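You operate a simulated robot arm through the tools that you are given. There is no shell and no other tool.

The job below is to be done with a simulated robot arm. You get a single attempt, and the scene is never put back.

TASK
Tidy up after waxing: rub the smear off the bar, shut the pot, case the red book.
Fine: use the round pad and put it back; loosen the clamp; the book goes into the small red slipcase. What is to be rubbed or washed off counts as gone when no trace of it is left.

Only the result counts: the job must be done as asked and must still hold three seconds after the hand-in. Knocking over, shifting, dropping, spilling or breaking anything else fails it.

THE ROBOT
A 7-joint arm with a two-finger parallel gripper, fixed in place. Base frame: the origin is at the foot of the arm, x ahead of it, y to its left, z up; the work surface is at about z = 0.92. Lengths are in m, angles in degrees, forces in N, time in s.
With the tool pointing down near the work surface it reaches from about 0.28 to 0.68 m from the base axis. Its first joint turns from -66.0 to 66.0 degrees. Payload 1.57 kg.
The TCP is the grasp point between the finger pads, 0.03 m short of the fingertips. In the tool frame z runs along the fingers and y along their closing line. Largest opening 0.11 m; finger width 0.024, thickness 0.012; the body of the gripper, 0.048 by 0.112 m, starts 0.078 m behind the TCP.
Orientation is told as [roll, pitch, yaw] about the base's x, y, z axes, in that order, counted from this pose: with the fingers straight down and closing along the base's y, the tool's x points along the base's -x, its y along +y and its z along -z.

THE INTERFACE
- The arm moves only by the tool move_arm. Its argument "targets" is one flat list of numbers, 7 for each row, row after row: the shift along the tool's x, y, z in m, then the turn, a rotation vector about the tool's x, y, z in degrees, then the finger opening in m, from 0 to 0.11. In form: [x, y, z, ax, ay, az, fingers, x, y, z, ax, ay, az, fingers, ...]. A call has 1 to 20 rows; each row is the pose to reach, as a shift and turn from the pose commanded when the call began, along the tool's axes at that moment. Each row takes 0.2 s and may step no farther than 0.05 m and 8.6 degrees from the row before; otherwise, or with a gripper value out of range, the whole call is refused. A pose out of reach is approached as far as the arm can. The call stops where the force on the tool passes 90 N (or 10 N more than at its start, if that is more) or the arm is blocked; 0.2 s more then pass. The fingers move at their own pace (about 0.108 m/s each) and stop on an object; they squeeze with about 27 N. The grip force told is the motor's: it shows also when the fingers shut on nothing. Time passes only in rows, and 0.2 s behind the last, so rows that repeat a pose let the fingers close. It gives the time, the measured TCP pose, the force on the tool (base axes), the opening and the grip force at its end, in the units of the frame above (readings bear some noise), with the torque about the TCP (base axes, N m) and any sound that the robot's microphone picked up, and new pictures: "pictures" is both (left out), scene, wrist or none.
- Cameras (640 x 400 px; columns grow to the right, rows downward): "scene" is fixed at [0.1586, -0.3872, 1.404]; the picture's right is [0.77, -0.64, 0.00], its down [-0.32, -0.39, -0.86] and it looks along [0.55, 0.66, -0.51] (base axes); focal length 326 px, centre (320, 200). "wrist" rides on the gripper at [0.07, 0.016, -0.141] in the tool frame; the picture's right is [-0.23, 0.97, 0.00], its down [-0.85, -0.20, -0.48] and it looks along [-0.47, -0.11, 0.88] (tool axes); focal length 222 px, centre (320, 200). There is no depth. A picture from a camera that has moved, and an enlarged one, comes with that camera's place and axes in the base frame and with its lens. The place of the scene camera against the robot may be out by one fixed shift of up to 0.018 m in any direction.
- enlarge(camera, box): a new picture of the part [left, top, right, bottom] of that camera's present view, enlarged. The clock stands still meanwhile.
- job_done(): hands the job in; it is judged then, once.

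Nothing tells you positions but the pictures and the camera data. Unless the task says otherwise, let go and move clear before handing in.

The tools are called as a command line: name --argument value ..., lists and objects as JSON in quotes. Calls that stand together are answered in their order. move_arm: Moves the arm, as the interface text tells. Its arguments: {"type":"object","properties":{"targets":{"type":"array","items":{"type":"number"}},"pictures":{"type":"string","enum":["both","scene","wrist","none"]}},"required":["targets"]} The other tools are called the same way: enlarge (camera, box) takes an enlarged picture of a part of a camera's view; job_done () hands the job in.

At the start:

```text
time_s: 0.0
tcp_pos: [0.3506, 0.0619, 1.2482]
ee_rot: [0.0, -0.1, 0.0]
force: [-0.4, -0.2, 0.4]
wrist_torque: [-0.02, 0.01, 0.04]
finger_gap: 0.1099
gripper_force: 0.1
```

scene: 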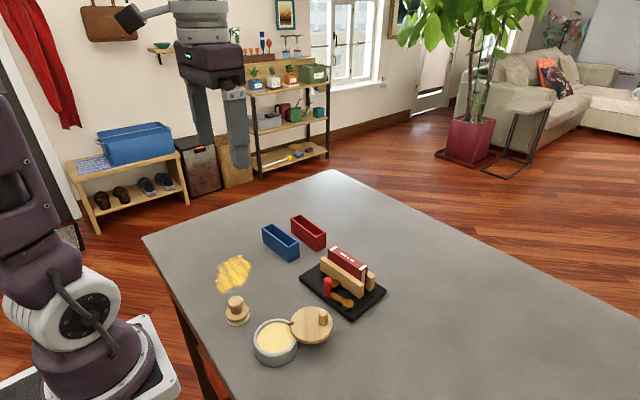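
wrist: 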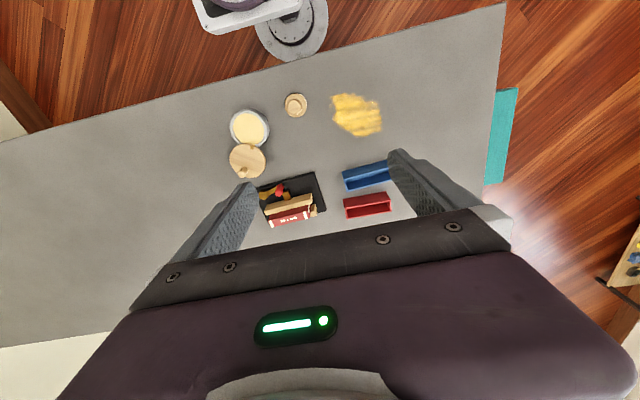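

I see a table with a yellow smear, a round pad with a knob, a pot with its lid half off, a clamp holding a red book, and a blue and a red slipcase. I'll enlarge the pictures before planning anything.

enlarge --camera "scene" --box '[200, 200, 400, 380]'

enlarge --camera "scene" --box '[290, 235, 400, 325]'

enlarge --camera "wrist" --box '[210, 80, 410, 240]'

```text
2.22 times, centred on (300, 290) of scene
camera zoom: at [0.1586, -0.3872, 1.404], right [0.77, -0.64, 0.0], down [-0.32, -0.39, -0.86], along [0.55, 0.66, -0.51], focal length 725 px, centre (364, 0)
```

zoom: 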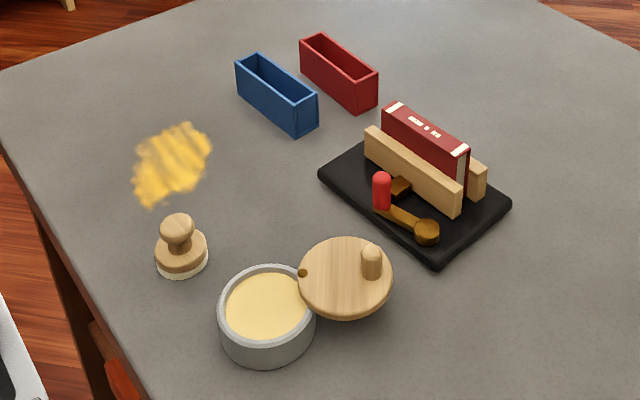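

```text
4.44 times, centred on (345, 280) of scene
camera zoom: at [0.1586, -0.3872, 1.404], right [0.77, -0.64, 0.0], down [-0.32, -0.39, -0.86], along [0.55, 0.66, -0.51], focal length 1449 px, centre (209, -156)
```

zoom: 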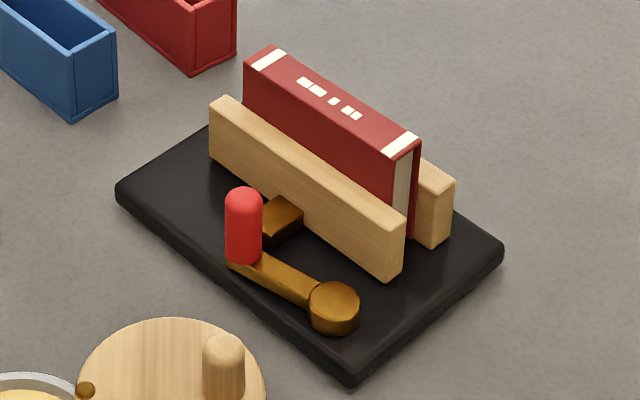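

```text
2.50 times, centred on (310, 160) of wrist
camera zoom: at [0.2803, 0.0768, 1.3901], right [0.23, 0.97, 0.0], down [0.85, -0.2, 0.48], along [0.47, -0.11, -0.88], focal length 555 px, centre (345, 300)
```

zoom: 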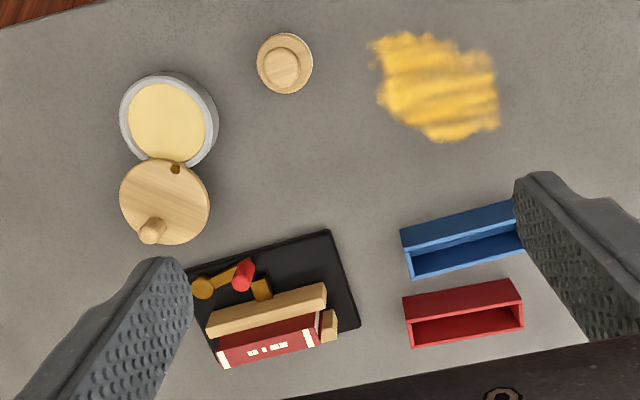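

The smear is at about (0.36, 0.13), the pad at (0.31, 0.02), the pot at (0.33, -0.07) and the clamp and book at (0.5, -0.05). The red case is at about (0.53, 0.12). I'll bring the wrist camera closer over the clamp and pot for better measurements.

move_arm --targets '[-0.01, -0.022, 0.03, 0, 0, 0, 0.11, -0.02, -0.044, 0.06, 0, 0, 0, 0.11, -0.03, -0.066, 0.09, 0, 0, 0, 0.11, -0.04, -0.088, 0.12, 0, 0, 0, 0.11, -0.04, -0.1, 0.13, 0, 0, 0, 0.11, -0.04, -0.1, 0.13, 0, 0, 0, 0.11]' --pictures "both"

```text
time_s: 1.4
tcp_pos: [0.3908, -0.0382, 1.1179]
ee_rot: [0.0, 0.1, 0.0]
force: [1.0, 0.3, 0.7]
wrist_torque: [0.02, -0.01, 0.0]
finger_gap: 0.11
gripper_force: 0.1
camera wrist: at [0.3202, -0.0229, 1.2599], right [0.23, 0.97, 0.0], down [0.86, -0.2, 0.48], along [0.47, -0.11, -0.88], focal length 222 px, centre (320, 200)
```

scene: 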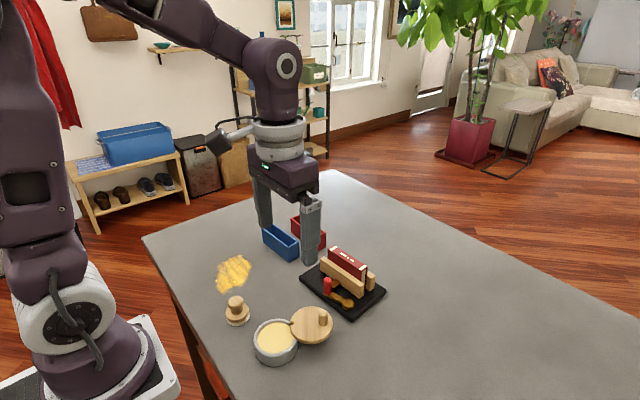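
wrist: 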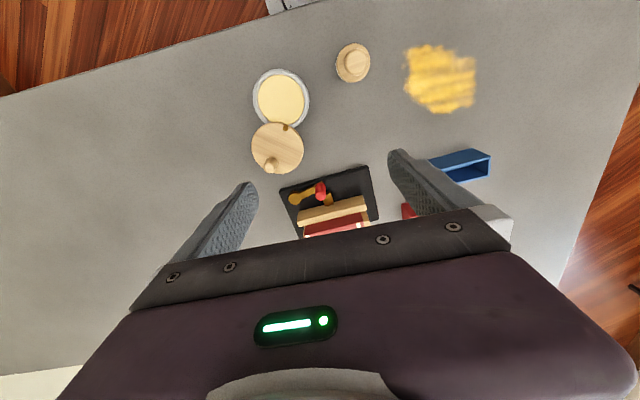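

The lower half of the wrist view is blocked by the gripper body, so what I want to see has to sit nearer the base than the TCP. I'll enlarge this view first.

enlarge --camera "wrist" --box '[235, 50, 395, 150]'

enlarge --camera "wrist" --box '[240, 110, 400, 240]'

enlarge --camera "wrist" --box '[330, 30, 490, 130]'

```text
4.00 times, centred on (315, 100) of wrist
camera zoom: at [0.3202, -0.0229, 1.2599], right [0.23, 0.97, 0.0], down [0.86, -0.2, 0.48], along [0.47, -0.11, -0.88], focal length 888 px, centre (340, 600)
```

zoom: 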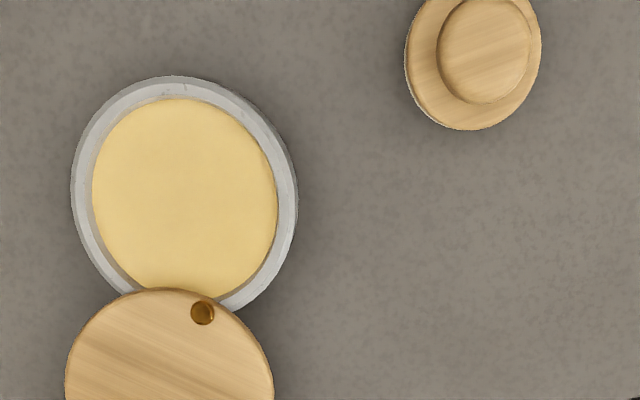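

```text
3.08 times, centred on (320, 175) of wrist
camera zoom: at [0.3202, -0.0229, 1.2599], right [0.23, 0.97, 0.0], down [0.86, -0.2, 0.48], along [0.47, -0.11, -0.88], focal length 684 px, centre (320, 277)
```

zoom: 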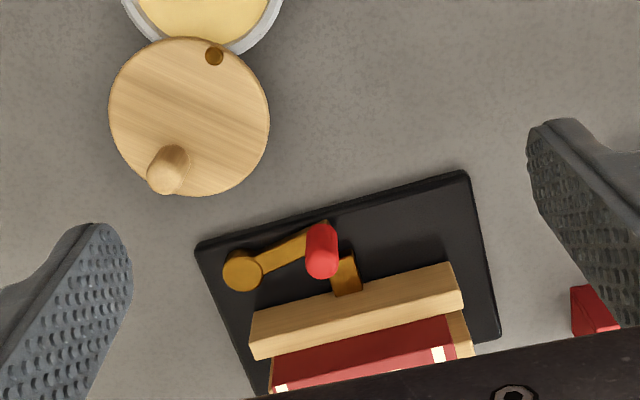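

```text
4.00 times, centred on (410, 80) of wrist
camera zoom: at [0.3202, -0.0229, 1.2599], right [0.23, 0.97, 0.0], down [0.86, -0.2, 0.48], along [0.47, -0.11, -0.88], focal length 888 px, centre (-40, 680)
```

zoom: 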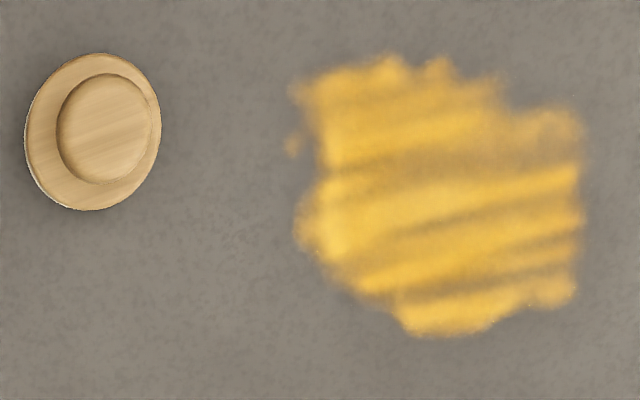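

The pad's centre works out to about (0.313, 0.022), with a disc about 4.3 cm across and a knob about 2.9 cm across. I'll move above it with the fingers part-closed so they stay clear of the pot, then check the alignment.

move_arm --targets '[0.026, 0.02, 0.022, 0, 0, 0, 0.08, 0.052, 0.04, 0.044, 0, 0, 0, 0.06, 0.0776, 0.0596, 0.068, 0, 0, 0, 0.05, 0.0776, 0.0596, 0.088, 0, 0, 0, 0.05, 0.0776, 0.0596, 0.088, 0, 0, 0, 0.05]' --pictures "both"

enlarge --camera "wrist" --box '[220, 80, 420, 230]'

enlarge --camera "scene" --box '[190, 220, 340, 370]'

```text
time_s: 2.6
tcp_pos: [0.312, 0.0215, 1.0297]
ee_rot: [-0.1, 0.0, 0.1]
force: [0.3, 0.5, -0.4]
wrist_torque: [-0.02, -0.03, 0.03]
finger_gap: 0.0499
gripper_force: 0.1
camera wrist: at [0.2429, 0.0372, 1.1719], right [0.23, 0.97, 0.0], down [0.85, -0.2, 0.48], along [0.47, -0.11, -0.88], focal length 222 px, centre (320, 200)
```

scene: 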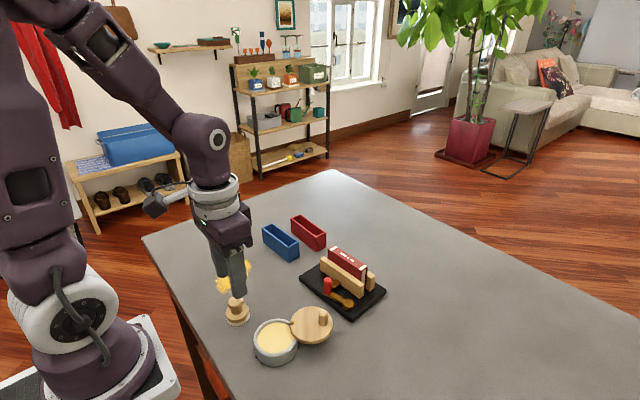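
wrist: 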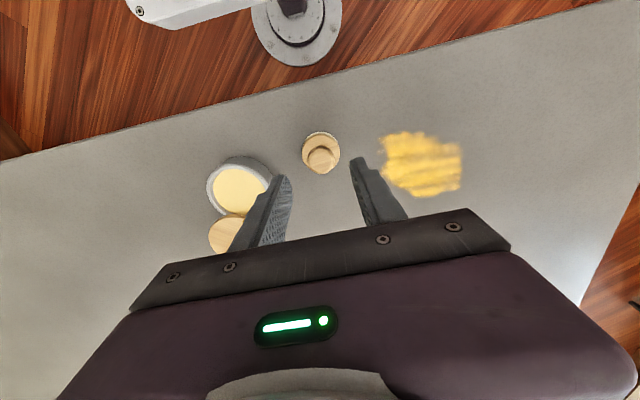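

```text
2.67 times, centred on (320, 155) of wrist
camera zoom: at [0.2429, 0.0372, 1.1719], right [0.23, 0.97, 0.0], down [0.85, -0.2, 0.48], along [0.47, -0.11, -0.88], focal length 592 px, centre (320, 320)
```

zoom: 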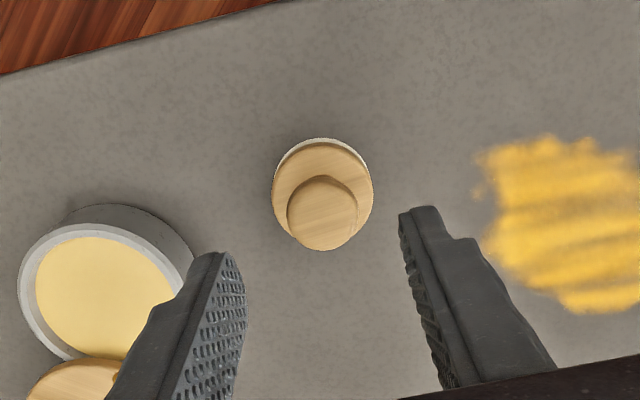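

```text
2.67 times, centred on (265, 295) of scene
camera zoom: at [0.1586, -0.3872, 1.404], right [0.77, -0.64, 0.0], down [-0.32, -0.39, -0.86], along [0.55, 0.66, -0.51], focal length 870 px, centre (467, -53)
```

zoom: 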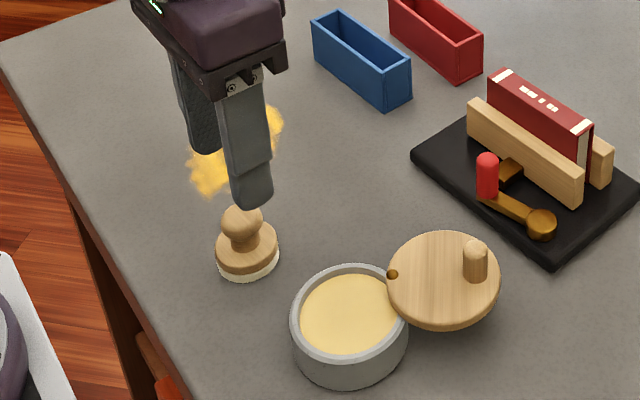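

The pad is right under the gripper, with its knob top at about z = 0.963. I'll lower so the fingertips flank the knob, then close.

move_arm --targets '[0.0005, 0.0005, 0.03, 0, 0, 0, 0.05, 0.001, 0.0005, 0.056, 0, 0, 0, 0.05, 0.001, 0.0005, 0.057, 0, 0, 0, 0.05]' --pictures "both"

enlarge --camera "wrist" --box '[240, 110, 400, 230]'

enlarge --camera "scene" --box '[190, 240, 290, 340]'

```text
time_s: 3.4
tcp_pos: [0.3116, 0.0226, 0.9738]
ee_rot: [0.0, 0.0, 0.0]
force: [0.0, -1.0, 0.0]
wrist_torque: [0.02, -0.02, -0.03]
finger_gap: 0.05
gripper_force: 0.1
camera wrist: at [0.242, 0.0376, 1.1152], right [0.23, 0.97, 0.0], down [0.85, -0.2, 0.48], along [0.47, -0.11, -0.88], focal length 222 px, centre (320, 200)
```

scene: 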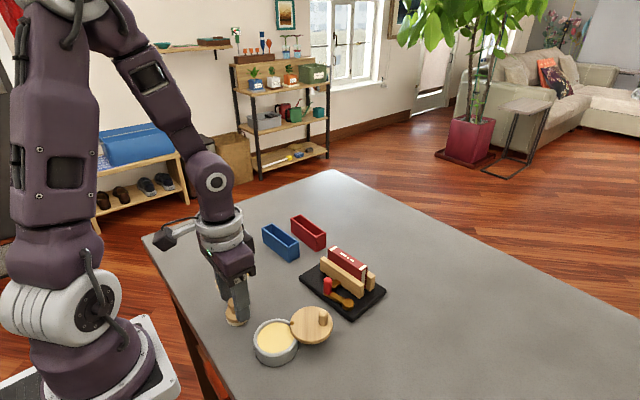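
wrist: 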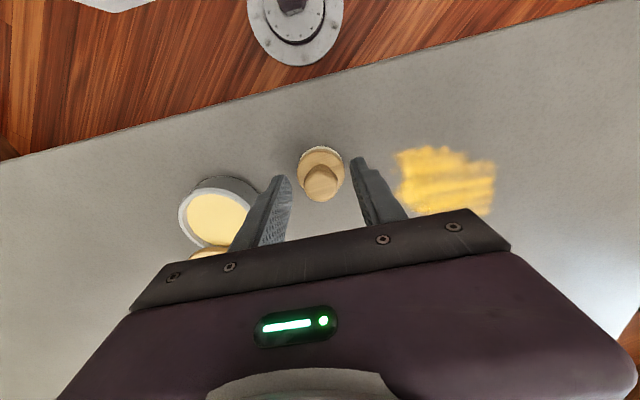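

```text
3.33 times, centred on (320, 170) of wrist
camera zoom: at [0.242, 0.0376, 1.1152], right [0.23, 0.97, 0.0], down [0.85, -0.2, 0.48], along [0.47, -0.11, -0.88], focal length 740 px, centre (320, 300)
```

zoom: 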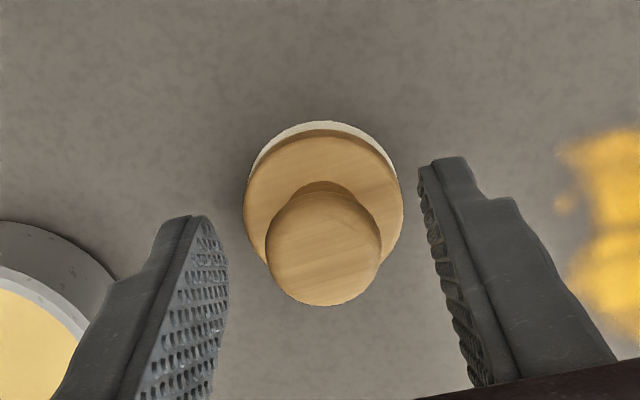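

```text
4.00 times, centred on (240, 290) of scene
camera zoom: at [0.1586, -0.3872, 1.404], right [0.77, -0.64, 0.0], down [-0.32, -0.39, -0.86], along [0.55, 0.66, -0.51], focal length 1304 px, centre (640, -160)
```

zoom: 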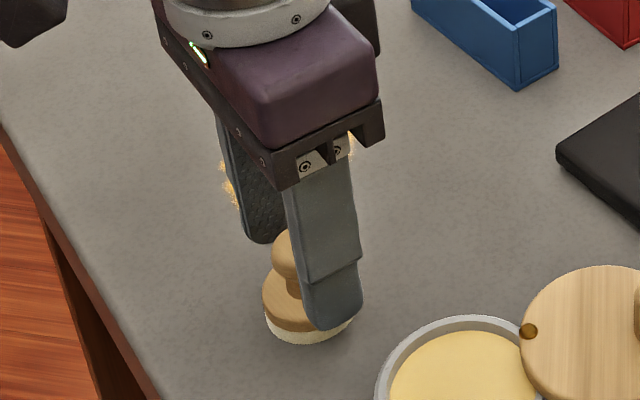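

The knob sits between the fingers, maybe 2 mm ahead of centre. I'll nudge forward a little and close on it.

move_arm --targets '[-0.002, 0, 0, 0, 0, 0, 0.04, -0.002, 0, 0, 0, 0, 0, 0.02, -0.002, 0, 0, 0, 0, 0, 0.0, -0.002, 0, 0, 0, 0, 0, 0.0]' --pictures "both"

enlarge --camera "wrist" --box '[240, 110, 400, 230]'

enlarge --camera "scene" --box '[190, 240, 290, 340]'

```text
time_s: 4.4
tcp_pos: [0.3131, 0.0227, 0.973]
ee_rot: [0.0, 0.0, -0.1]
force: [0.5, -0.2, -0.1]
wrist_torque: [0.0, -0.05, -0.03]
finger_gap: 0.0264
gripper_force: 27.2
camera wrist: at [0.2439, 0.0373, 1.1155], right [0.23, 0.97, 0.0], down [0.85, -0.2, 0.48], along [0.47, -0.11, -0.88], focal length 222 px, centre (320, 200)
```

scene: 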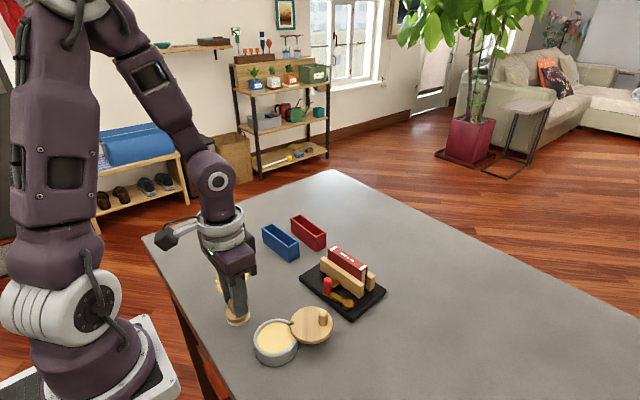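
wrist: 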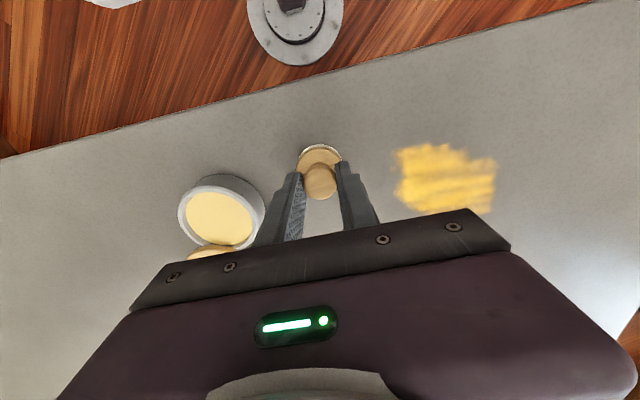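

```text
3.33 times, centred on (320, 170) of wrist
camera zoom: at [0.2439, 0.0373, 1.1155], right [0.23, 0.97, 0.0], down [0.85, -0.2, 0.48], along [0.47, -0.11, -0.88], focal length 740 px, centre (320, 300)
```

zoom: 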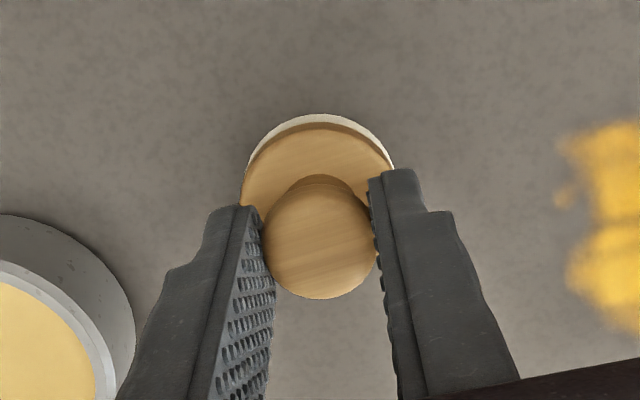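

```text
4.00 times, centred on (240, 290) of scene
camera zoom: at [0.1586, -0.3872, 1.404], right [0.77, -0.64, 0.0], down [-0.32, -0.39, -0.86], along [0.55, 0.66, -0.51], focal length 1304 px, centre (640, -160)
```

zoom: 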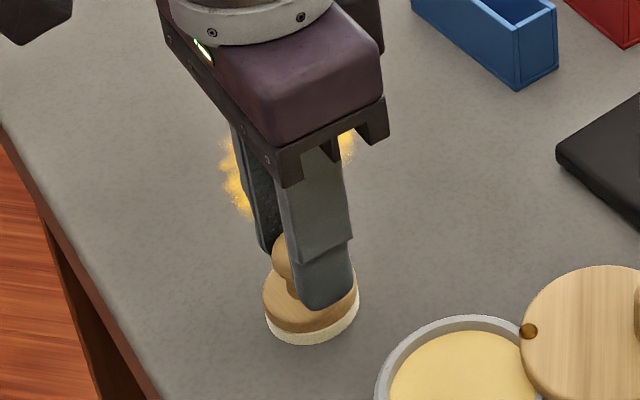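

The knob is held, with an opening of 0.026 m. I'll lift the pad a little, carry it to the near corner of the smear and set it down lightly there.

move_arm --targets '[0, 0, -0.015, 0, 0, 0, 0.0, 0, 0, -0.03, 0, 0, 0, 0.0, 0.004, 0.03, -0.03, 0, 0, 0, 0.0, 0.006, 0.055, -0.03, 0, 0, 0, 0.0, 0.006, 0.055, -0.015, 0, 0, 0, 0.0, 0.006, 0.055, -0.004, 0, 0, 0, 0.0, 0.006, 0.055, 0.0, 0, 0, 0, 0.0, 0.006, 0.055, 0.002, 0, 0, 0, 0.0]' --pictures "both"

enlarge --camera "wrist" --box '[240, 110, 400, 230]'

```text
time_s: 6.2
tcp_pos: [0.3066, 0.0766, 0.9714]
ee_rot: [0.1, -0.1, 0.0]
force: [0.3, 1.2, 28.0]
wrist_torque: [0.02, -0.05, -0.03]
finger_gap: 0.0261
gripper_force: 26.8
camera wrist: at [0.2376, 0.0924, 1.1128], right [0.23, 0.97, 0.0], down [0.85, -0.2, 0.48], along [0.47, -0.11, -0.88], focal length 222 px, centre (320, 200)
```

scene: 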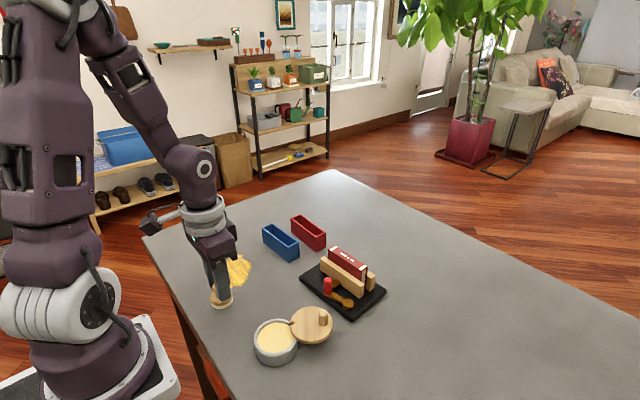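
wrist: 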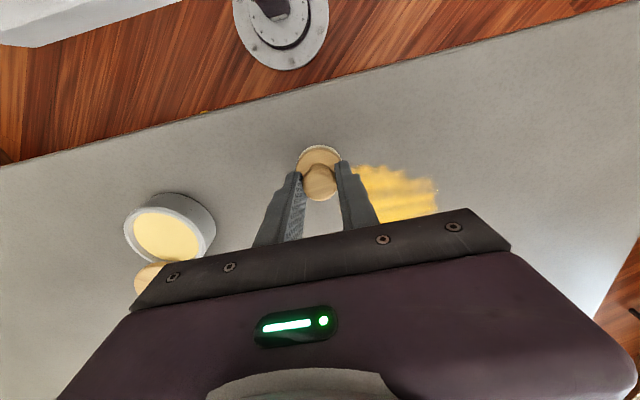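

```text
3.33 times, centred on (320, 170) of wrist
camera zoom: at [0.2376, 0.0924, 1.1128], right [0.23, 0.97, 0.0], down [0.85, -0.2, 0.48], along [0.47, -0.11, -0.88], focal length 740 px, centre (320, 300)
```

zoom: 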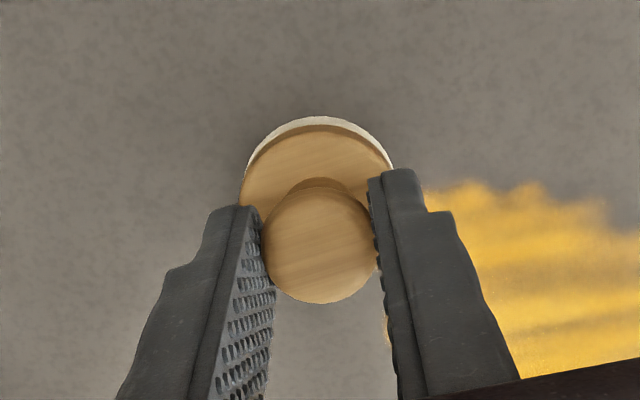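

Pressing 2 mm gives about 28 N, so I'll ease off to roughly 15–20 N. Then I'll wipe parallel strokes along y with overlapping rows.

move_arm --targets '[0, 0.02, -0.0005, 0, 0, 0, 0.0, 0, 0.04, -0.0005, 0, 0, 0, 0.0, 0, 0.06, -0.0005, 0, 0, 0, 0.0, 0, 0.08, -0.0005, 0, 0, 0, 0.0, 0, 0.1, -0.0005, 0, 0, 0, 0.0, 0, 0.12, -0.0005, 0, 0, 0, 0.0, -0.015, 0.12, -0.0005, 0, 0, 0, 0.0, -0.015, 0.1, -0.0005, 0, 0, 0, 0.0, -0.015, 0.08, -0.0005, 0, 0, 0, 0.0, -0.015, 0.06, -0.0005, 0, 0, 0, 0.0, -0.015, 0.04, -0.0005, 0, 0, 0, 0.0, -0.015, 0.02, -0.0005, 0, 0, 0, 0.0, -0.015, 0.0, -0.0005, 0, 0, 0, 0.0]' --pictures "both"

enlarge --camera "wrist" --box '[270, 90, 510, 240]'

enlarge --camera "scene" --box '[190, 230, 290, 330]'

```text
time_s: 9.0
tcp_pos: [0.321, 0.0763, 0.9709]
ee_rot: [0.1, 0.0, 0.1]
force: [0.3, 0.1, -0.1]
wrist_torque: [-0.02, -0.05, -0.03]
finger_gap: 0.026
gripper_force: 27.1
camera wrist: at [0.2519, 0.0917, 1.1137], right [0.23, 0.97, 0.0], down [0.85, -0.2, 0.48], along [0.47, -0.11, -0.88], focal length 222 px, centre (320, 200)
```

scene: 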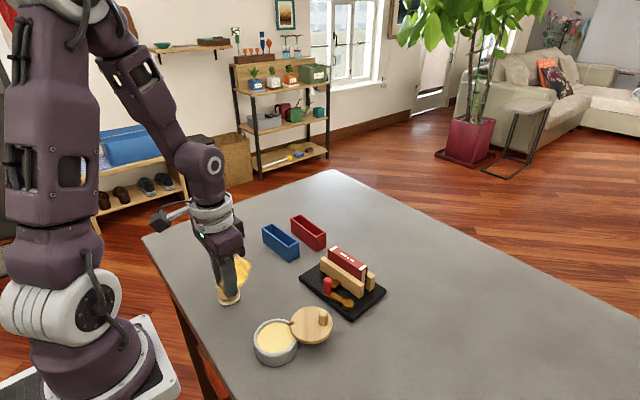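
wrist: 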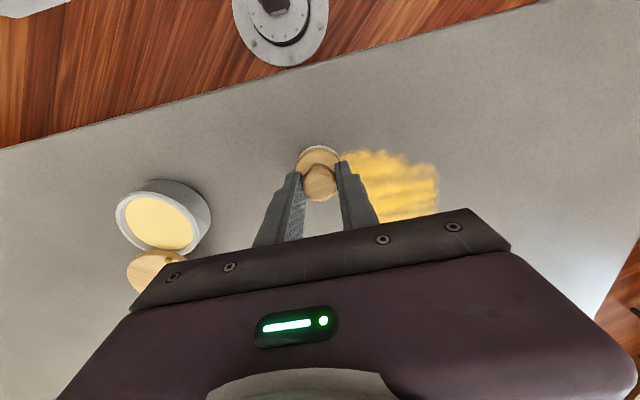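

```text
2.67 times, centred on (390, 165) of wrist
camera zoom: at [0.2519, 0.0917, 1.1137], right [0.23, 0.97, 0.0], down [0.85, -0.2, 0.48], along [0.47, -0.11, -0.88], focal length 592 px, centre (133, 293)
```

zoom: 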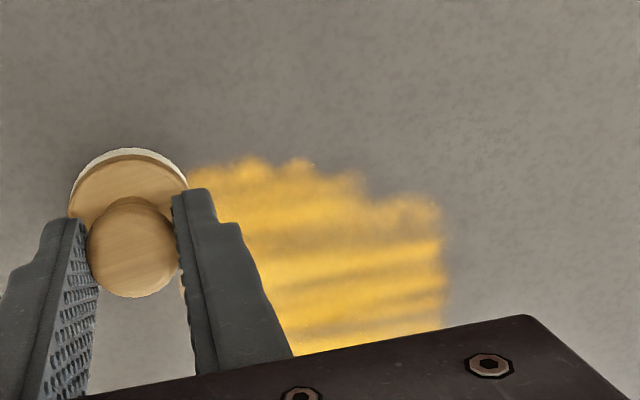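

```text
4.00 times, centred on (240, 280) of scene
camera zoom: at [0.1586, -0.3872, 1.404], right [0.77, -0.64, 0.0], down [-0.32, -0.39, -0.86], along [0.55, 0.66, -0.51], focal length 1304 px, centre (640, -120)
```

zoom: 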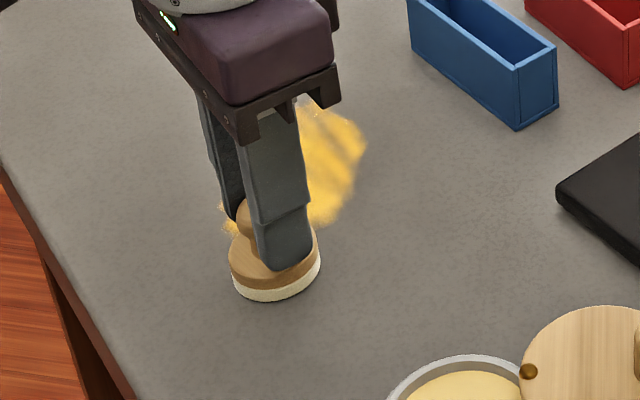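

The force has dropped to zero, so the pad slid up a little in the grip and wasn't pressing on the table. I'll press down stepwise and watch the force.

move_arm --targets '[0, 0, 0.0005, 0, 0, 0, 0.0, 0, 0, 0.001, 0, 0, 0, 0.0]' --pictures "none"

move_arm --targets '[0, 0.01, 0.0, 0, 0, 0, 0.0, 0, 0.02, 0.0, 0, 0, 0, 0.0]' --pictures "none"

```text
time_s: 9.6
tcp_pos: [0.3221, 0.0768, 0.9695]
ee_rot: [0.0, 0.0, 0.1]
force: [-1.4, -4.2, 15.2]
wrist_torque: [0.14, 0.1, 0.0]
finger_gap: 0.0261
gripper_force: 27.1
```

```text
time_s: 10.2
tcp_pos: [0.3209, 0.0961, 0.9701]
ee_rot: [0.0, 0.0, -0.1]
force: [-0.9, -12.2, 27.4]
wrist_torque: [-0.22, 0.04, -0.05]
finger_gap: 0.0262
gripper_force: 26.9
```

With 1 mm more press I get 15–27 N normal force and some friction. I'll continue the stroke and see whether the wax comes off.

move_arm --targets '[0, 0.02, 0, 0, 0, 0, 0.0, 0, 0.04, 0, 0, 0, 0, 0.0, 0, 0.06, 0, 0, 0, 0, 0.0, 0, 0.08, 0, 0, 0, 0, 0.0, 0, 0.1, 0, 0, 0, 0, 0.0, 0, 0.08, 0, 0, 0, 0, 0.0, 0, 0.06, 0, 0, 0, 0, 0.0, 0, 0.04, 0, 0, 0, 0, 0.0, 0, 0.02, 0, 0, 0, 0, 0.0, 0, 0.0, 0, 0, 0, 0, 0.0, 0, -0.02, 0, 0, 0, 0, 0.0]' --pictures "both"

enlarge --camera "wrist" --box '[270, 90, 510, 240]'

enlarge --camera "scene" --box '[190, 230, 290, 330]'

```text
time_s: 12.6
tcp_pos: [0.3225, 0.0763, 0.9697]
ee_rot: [0.1, 0.0, 0.0]
force: [-0.1, 0.2, -0.8]
wrist_torque: [-0.04, 0.01, -0.03]
finger_gap: 0.0258
gripper_force: 27.4
camera wrist: at [0.2531, 0.0912, 1.1124], right [0.23, 0.97, 0.0], down [0.86, -0.2, 0.48], along [0.47, -0.11, -0.88], focal length 222 px, centre (320, 200)
```

scene: 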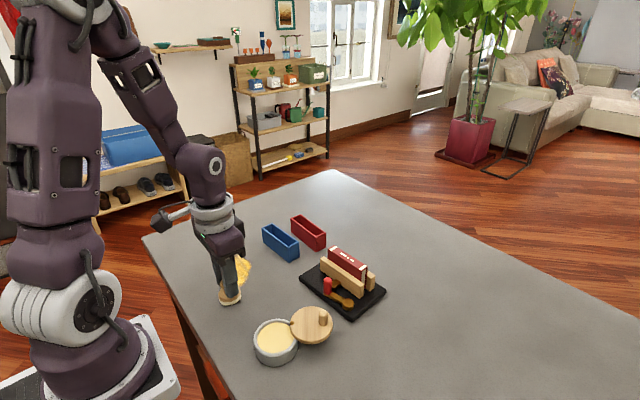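
wrist: 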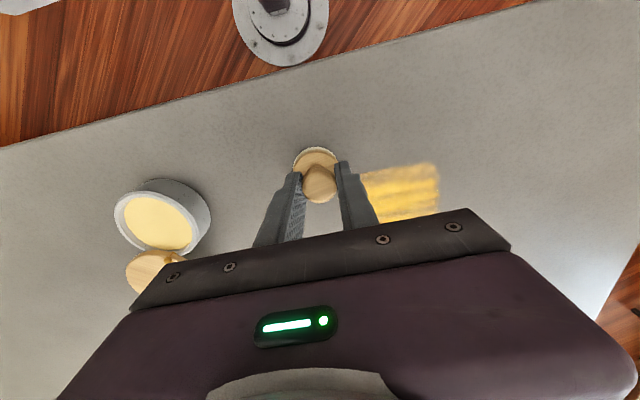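

```text
2.67 times, centred on (390, 165) of wrist
camera zoom: at [0.2531, 0.0912, 1.1124], right [0.23, 0.97, 0.0], down [0.86, -0.2, 0.48], along [0.47, -0.11, -0.88], focal length 592 px, centre (133, 293)
```

zoom: 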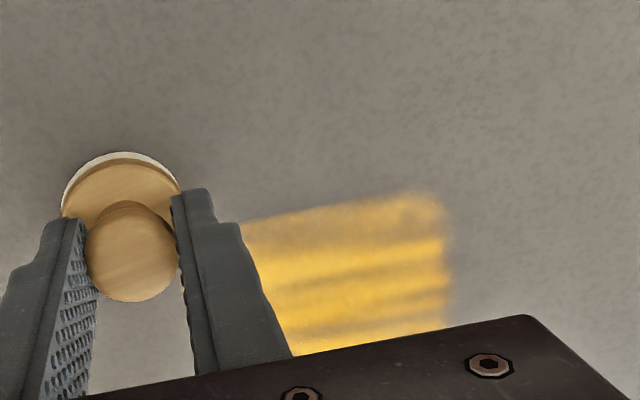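

```text
4.00 times, centred on (240, 280) of scene
camera zoom: at [0.1586, -0.3872, 1.404], right [0.77, -0.64, 0.0], down [-0.32, -0.39, -0.86], along [0.55, 0.66, -0.51], focal length 1304 px, centre (640, -120)
```

zoom: 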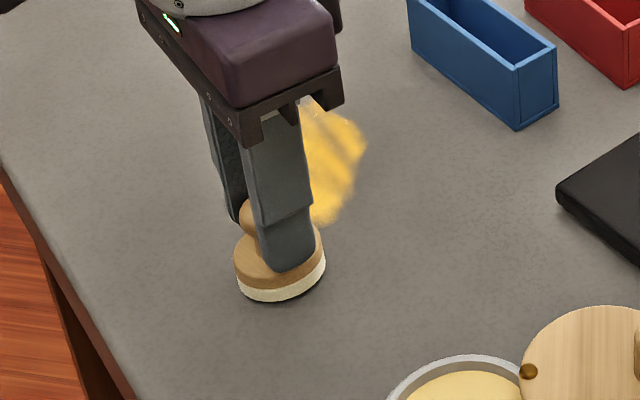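

Pressing works, and the near band of the smear is now clean. The next rows go farther out with slightly more press, because the pad still creeps up in the grip.

move_arm --targets '[-0.008, 0.0, 0.001, 0, 0, 0, 0.0, -0.016, 0.0, 0.001, 0, 0, 0, 0.0, -0.016, 0.02, 0.001, 0, 0, 0, 0.0, -0.016, 0.04, 0.001, 0, 0, 0, 0.0, -0.016, 0.06, 0.001, 0, 0, 0, 0.0, -0.016, 0.08, 0.001, 0, 0, 0, 0.0, -0.016, 0.1, 0.001, 0, 0, 0, 0.0, -0.016, 0.12, 0.001, 0, 0, 0, 0.0]' --pictures "none"

move_arm --targets '[0, -0.02, 0.0005, 0, 0, 0, 0.0, 0, -0.04, 0.0005, 0, 0, 0, 0.0, 0, -0.06, 0.0005, 0, 0, 0, 0.0]' --pictures "none"

move_arm --targets '[0, -0.02, 0.0, 0, 0, 0, 0.0, 0, -0.04, 0.0, 0, 0, 0, 0.0, 0, -0.06, 0.0, 0, 0, 0, 0.0]' --pictures "both"

enlarge --camera "wrist" --box '[270, 90, 510, 240]'

enlarge --camera "scene" --box '[190, 230, 290, 330]'

```text
time_s: 14.4
tcp_pos: [0.3387, 0.1972, 0.9697]
ee_rot: [0.0, -0.1, 0.0]
force: [0.0, -7.1, 20.8]
wrist_torque: [-0.1, -0.01, 0.01]
finger_gap: 0.0255
gripper_force: 27.3
```

```text
time_s: 15.2
tcp_pos: [0.3387, 0.136, 0.9689]
ee_rot: [0.0, -0.1, 0.0]
force: [-0.2, 0.6, -0.3]
wrist_torque: [0.07, 0.01, 0.02]
finger_gap: 0.0254
gripper_force: 27.0
```

```text
time_s: 16.0
tcp_pos: [0.3382, 0.0758, 0.9706]
ee_rot: [0.0, 0.0, 0.0]
force: [0.2, -0.4, -0.2]
wrist_torque: [-0.01, 0.01, 0.02]
finger_gap: 0.0255
gripper_force: 26.8
camera wrist: at [0.2691, 0.0912, 1.1117], right [0.23, 0.97, 0.0], down [0.86, -0.2, 0.48], along [0.47, -0.11, -0.88], focal length 222 px, centre (320, 200)
```

scene: 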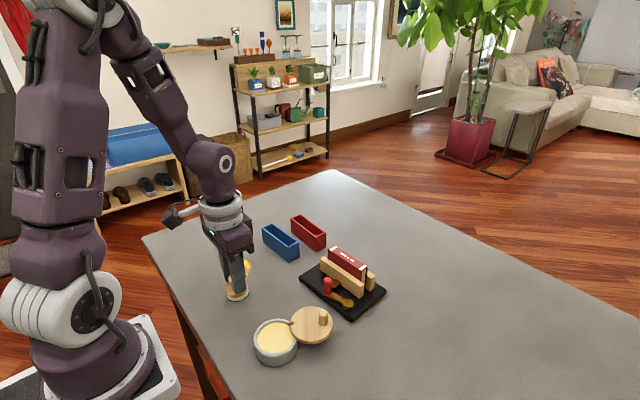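
wrist: 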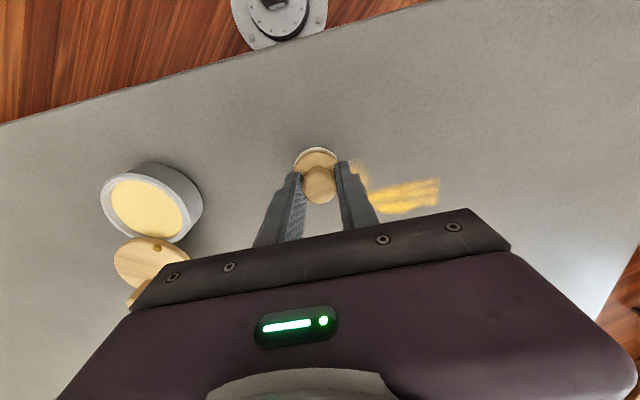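

```text
2.67 times, centred on (390, 165) of wrist
camera zoom: at [0.2691, 0.0912, 1.1117], right [0.23, 0.97, 0.0], down [0.86, -0.2, 0.48], along [0.47, -0.11, -0.88], focal length 592 px, centre (133, 293)
```

zoom: 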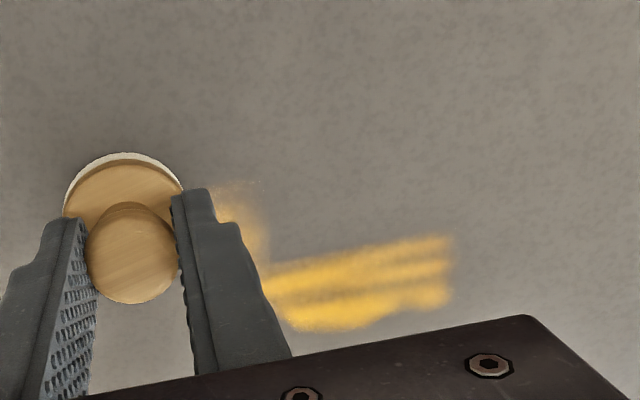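

```text
4.00 times, centred on (240, 280) of scene
camera zoom: at [0.1586, -0.3872, 1.404], right [0.77, -0.64, 0.0], down [-0.32, -0.39, -0.86], along [0.55, 0.66, -0.51], focal length 1304 px, centre (640, -120)
```

zoom: 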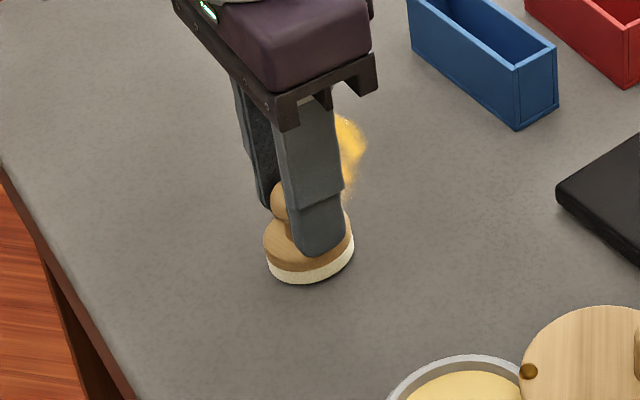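

The strokes that press clean well, but the knob keeps slipping up between the fingers. I'll loosen the grip here, lower until the fingertips rest on the pad's disc, and grip again so the press goes straight through the disc.

move_arm --targets '[0, 0, 0, 0, 0, 0, 0.034, 0, 0, 0.001, 0, 0, 0, 0.034, 0, 0, 0.002, 0, 0, 0, 0.034]' --pictures "none"

move_arm --targets '[0, 0, 0.001, 0, 0, 0, 0.034, 0, 0, 0.001, 0, 0, 0, 0.034]' --pictures "both"

enlarge --camera "wrist" --box '[250, 110, 410, 230]'

enlarge --camera "scene" --box '[210, 250, 270, 310]'

```text
time_s: 16.8
tcp_pos: [0.3387, 0.0758, 0.9682]
ee_rot: [0.0, 0.0, 0.0]
force: [-0.5, -0.1, -0.2]
wrist_torque: [0.01, 0.01, 0.0]
finger_gap: 0.0343
gripper_force: 0.0
```

```text
time_s: 17.4
tcp_pos: [0.3398, 0.0759, 0.9666]
ee_rot: [0.0, -0.1, -0.1]
force: [-0.8, 0.1, 0.4]
wrist_torque: [0.01, 0.0, -0.02]
finger_gap: 0.034
gripper_force: 0.1
camera wrist: at [0.2689, 0.0917, 1.1084], right [0.23, 0.97, 0.0], down [0.85, -0.2, 0.48], along [0.47, -0.11, -0.88], focal length 222 px, centre (320, 200)
```

scene: 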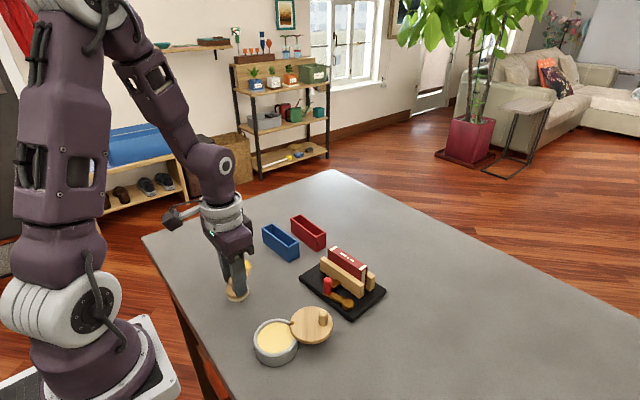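
wrist: 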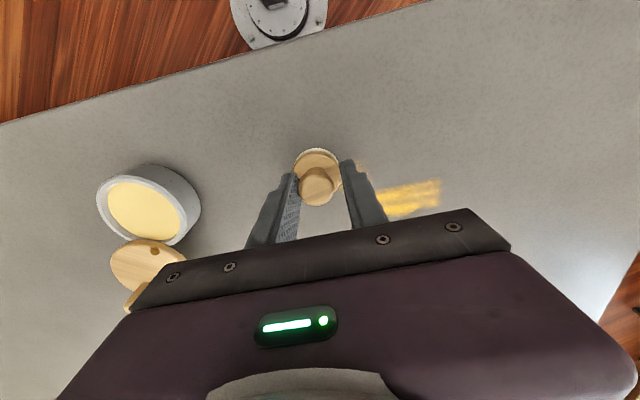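

```text
3.33 times, centred on (330, 170) of wrist
camera zoom: at [0.2689, 0.0917, 1.1084], right [0.23, 0.97, 0.0], down [0.85, -0.2, 0.48], along [0.47, -0.11, -0.88], focal length 740 px, centre (287, 300)
```

zoom: 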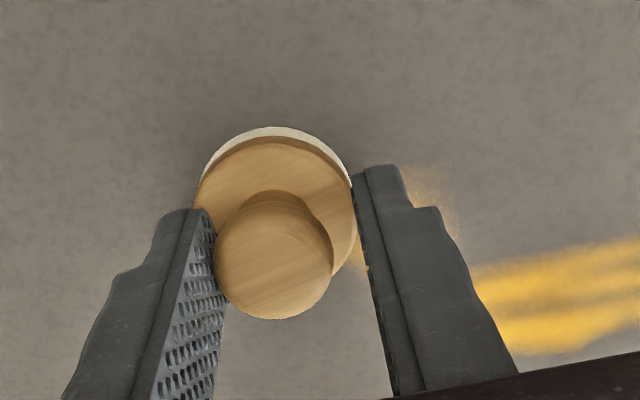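

```text
6.67 times, centred on (240, 280) of scene
camera zoom: at [0.1586, -0.3872, 1.404], right [0.77, -0.64, 0.0], down [-0.32, -0.39, -0.86], along [0.55, 0.66, -0.51], focal length 2174 px, centre (853, -333)
```

zoom: 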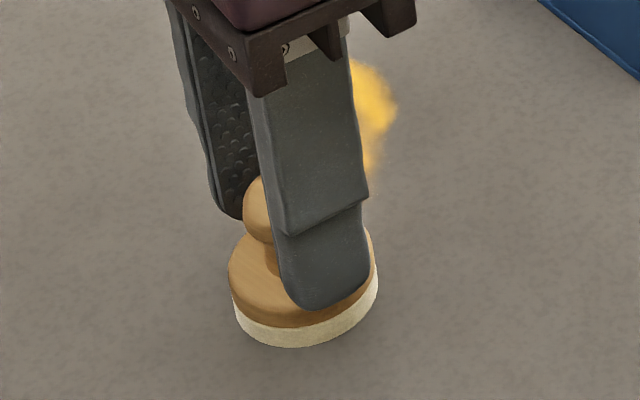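

There's still no contact with the disc, so I'll keep lowering in small steps.

move_arm --targets '[0, -0.003, 0.001, 0, 0, 0, 0.034, 0, -0.003, 0.002, 0, 0, 0, 0.034, 0, -0.003, 0.002, 0, 0, 0, 0.034]' --pictures "none"

move_arm --targets '[0, 0, 0.001, 0, 0, 0, 0.034, 0, 0, 0.002, 0, 0, 0, 0.034, 0, 0, 0.002, 0, 0, 0, 0.034]' --pictures "wrist"

enlarge --camera "wrist" --box '[250, 110, 410, 230]'

enlarge --camera "scene" --box '[210, 250, 270, 310]'

```text
time_s: 18.2
tcp_pos: [0.3389, 0.074, 0.9652]
ee_rot: [0.1, -0.2, 0.0]
force: [-5.5, 8.5, 72.8]
wrist_torque: [0.15, 0.28, 0.0]
finger_gap: 0.0341
gripper_force: 0.7
```

```text
time_s: 18.6
tcp_pos: [0.3394, 0.0744, 0.9636]
ee_rot: [0.1, -0.4, 0.1]
force: [-8.9, -0.3, 40.6]
wrist_torque: [-0.18, 0.31, -0.04]
finger_gap: 0.0342
gripper_force: 0.0
stopped in row 1: the force on the tool passed its limit at 98 N (the readings are from after the stop); the commanded pose is now the measured one
camera wrist: at [0.269, 0.0889, 1.1071], right [0.23, 0.97, 0.0], down [0.85, -0.2, 0.48], along [0.47, -0.11, -0.88], focal length 222 px, centre (320, 200)
```

wrist: 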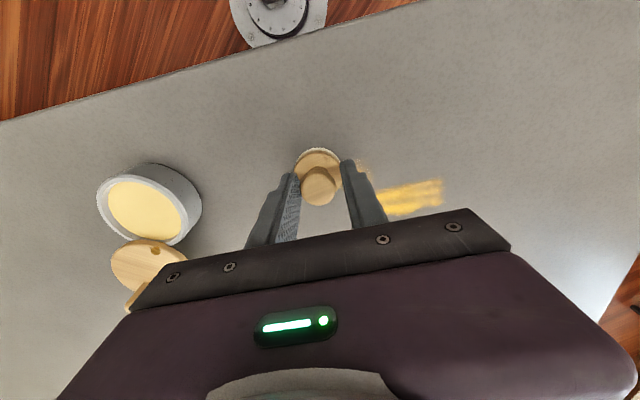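

```text
3.33 times, centred on (330, 170) of wrist
camera zoom: at [0.269, 0.0889, 1.1071], right [0.23, 0.97, 0.0], down [0.85, -0.2, 0.48], along [0.47, -0.11, -0.88], focal length 740 px, centre (287, 300)
```

zoom: 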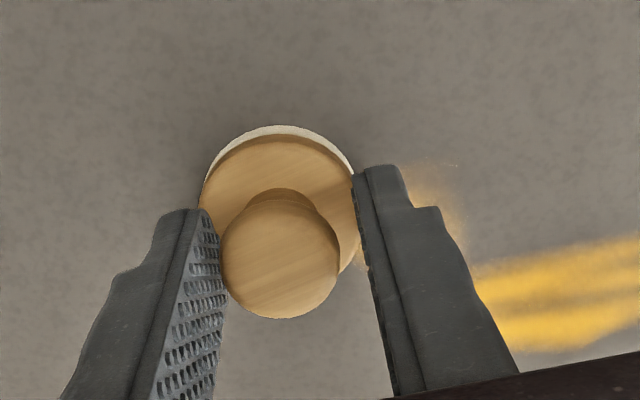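

```text
6.67 times, centred on (240, 280) of scene
camera zoom: at [0.1579, -0.3873, 1.4041], right [0.77, -0.64, 0.0], down [-0.32, -0.39, -0.86], along [0.55, 0.66, -0.51], focal length 2174 px, centre (853, -333)
```

zoom: 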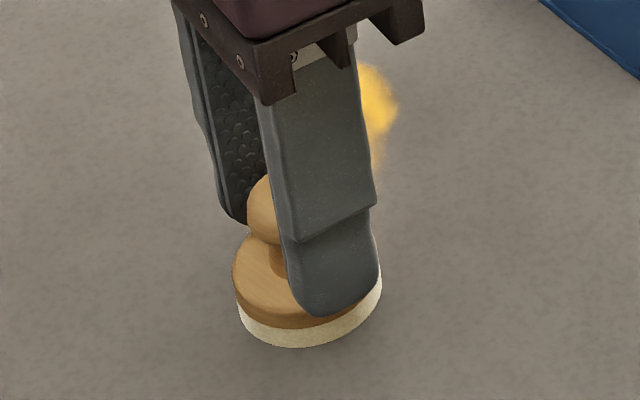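

The fingertips now rest on the disc at about TCP z = 0.9645. I'll back off slightly and regrip there.

move_arm --targets '[0, 0, -0.0008, 0, 0, 0, 0.034, 0, 0, -0.0008, 0, 0.4, 0, 0.034, 0, 0, -0.0008, 0, 0.4, 0, 0.0, 0, 0, -0.0008, 0, 0.4, 0, 0.0]' --pictures "none"

```text
time_s: 19.6
tcp_pos: [0.3412, 0.0738, 0.966]
ee_rot: [0.1, 0.1, 0.0]
force: [1.1, -5.8, 25.5]
wrist_torque: [-0.23, -0.12, -0.03]
finger_gap: 0.026
gripper_force: 27.1
```

I've regripped with about 25 N of press. Now a stroke out along y at this x, checking the force.

move_arm --targets '[0, 0.02, 0, 0, 0, 0, 0.0, 0, 0.04, 0, 0, 0, 0, 0.0, 0, 0.06, 0, 0, 0, 0, 0.0]' --pictures "none"

move_arm --targets '[0, 0.02, 0, 0, 0, 0, 0.0, 0, 0.04, 0, 0, 0, 0, 0.0, 0, 0.06, 0, 0, 0, 0, 0.0]' --pictures "none"

move_arm --targets '[-0.008, 0, 0.0, 0, 0, 0, 0.0, -0.008, -0.02, 0, 0, 0, 0, 0.0, -0.008, -0.04, 0, 0, 0, 0, 0.0, -0.008, -0.06, 0, 0, 0, 0, 0.0]' --pictures "none"

move_arm --targets '[0, -0.02, 0, 0, 0, 0, 0.0, 0, -0.04, 0, 0, 0, 0, 0.0, 0, -0.06, 0, 0, 0, 0, 0.0]' --pictures "both"

enlarge --camera "wrist" --box '[270, 90, 510, 240]'

enlarge --camera "scene" --box '[190, 230, 290, 330]'

```text
time_s: 20.4
tcp_pos: [0.3401, 0.1324, 0.9653]
ee_rot: [0.2, 0.1, -0.2]
force: [0.8, -17.5, 35.2]
wrist_torque: [-0.56, -0.11, -0.03]
finger_gap: 0.0258
gripper_force: 26.8
```

```text
time_s: 21.1
tcp_pos: [0.3396, 0.1941, 0.9663]
ee_rot: [0.0, 0.2, -0.1]
force: [0.1, -8.6, 15.4]
wrist_torque: [-0.13, -0.02, -0.01]
finger_gap: 0.0256
gripper_force: 27.2
```

```text
time_s: 22.1
tcp_pos: [0.3476, 0.133, 0.9662]
ee_rot: [0.1, 0.1, 0.1]
force: [-0.3, 3.1, 5.6]
wrist_torque: [0.16, -0.06, -0.01]
finger_gap: 0.0256
gripper_force: 26.6
```

```text
time_s: 22.9
tcp_pos: [0.3485, 0.074, 0.9657]
ee_rot: [0.1, 0.2, 0.1]
force: [-0.5, 3.7, 4.7]
wrist_torque: [0.1, -0.05, 0.01]
finger_gap: 0.0259
gripper_force: 27.2
camera wrist: at [0.2785, 0.0891, 1.1081], right [0.23, 0.97, 0.0], down [0.86, -0.2, 0.48], along [0.46, -0.11, -0.88], focal length 222 px, centre (320, 200)
```

scene: 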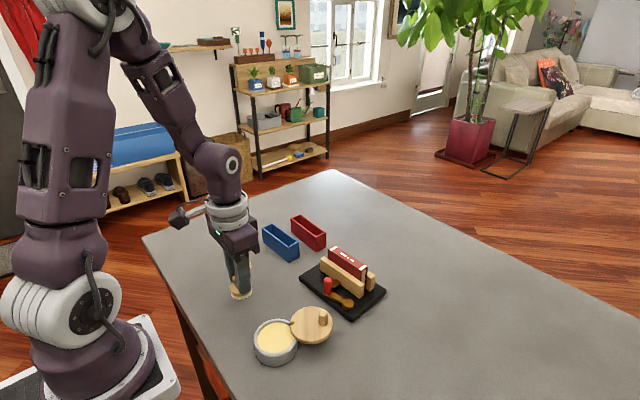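
wrist: 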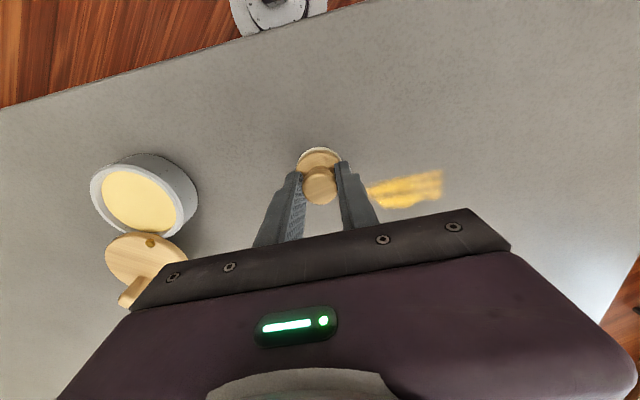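

```text
2.67 times, centred on (390, 165) of wrist
camera zoom: at [0.2785, 0.0891, 1.1081], right [0.23, 0.97, 0.0], down [0.86, -0.2, 0.48], along [0.46, -0.11, -0.88], focal length 592 px, centre (133, 293)
```

zoom: 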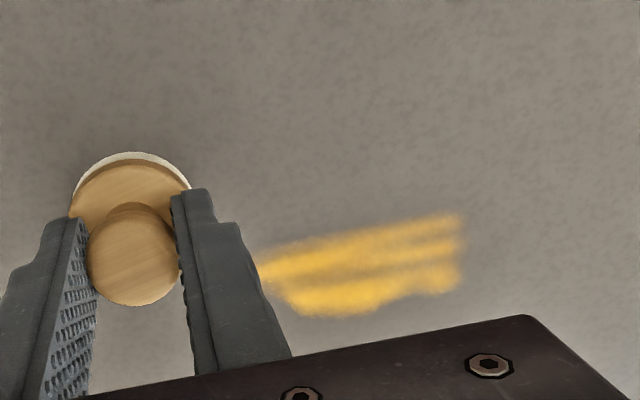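

```text
4.00 times, centred on (240, 280) of scene
camera zoom: at [0.1585, -0.3871, 1.404], right [0.77, -0.64, 0.0], down [-0.32, -0.39, -0.86], along [0.55, 0.66, -0.51], focal length 1304 px, centre (640, -120)
```

zoom: 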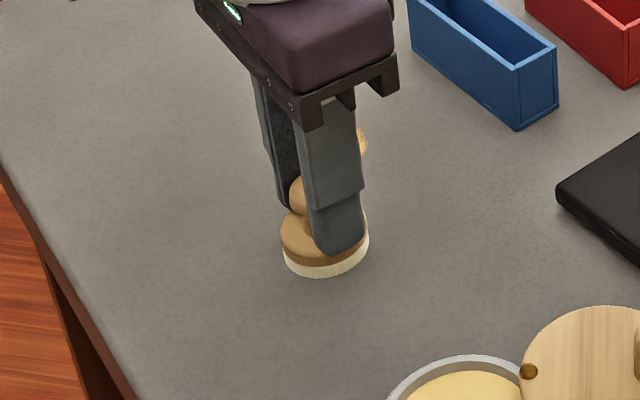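

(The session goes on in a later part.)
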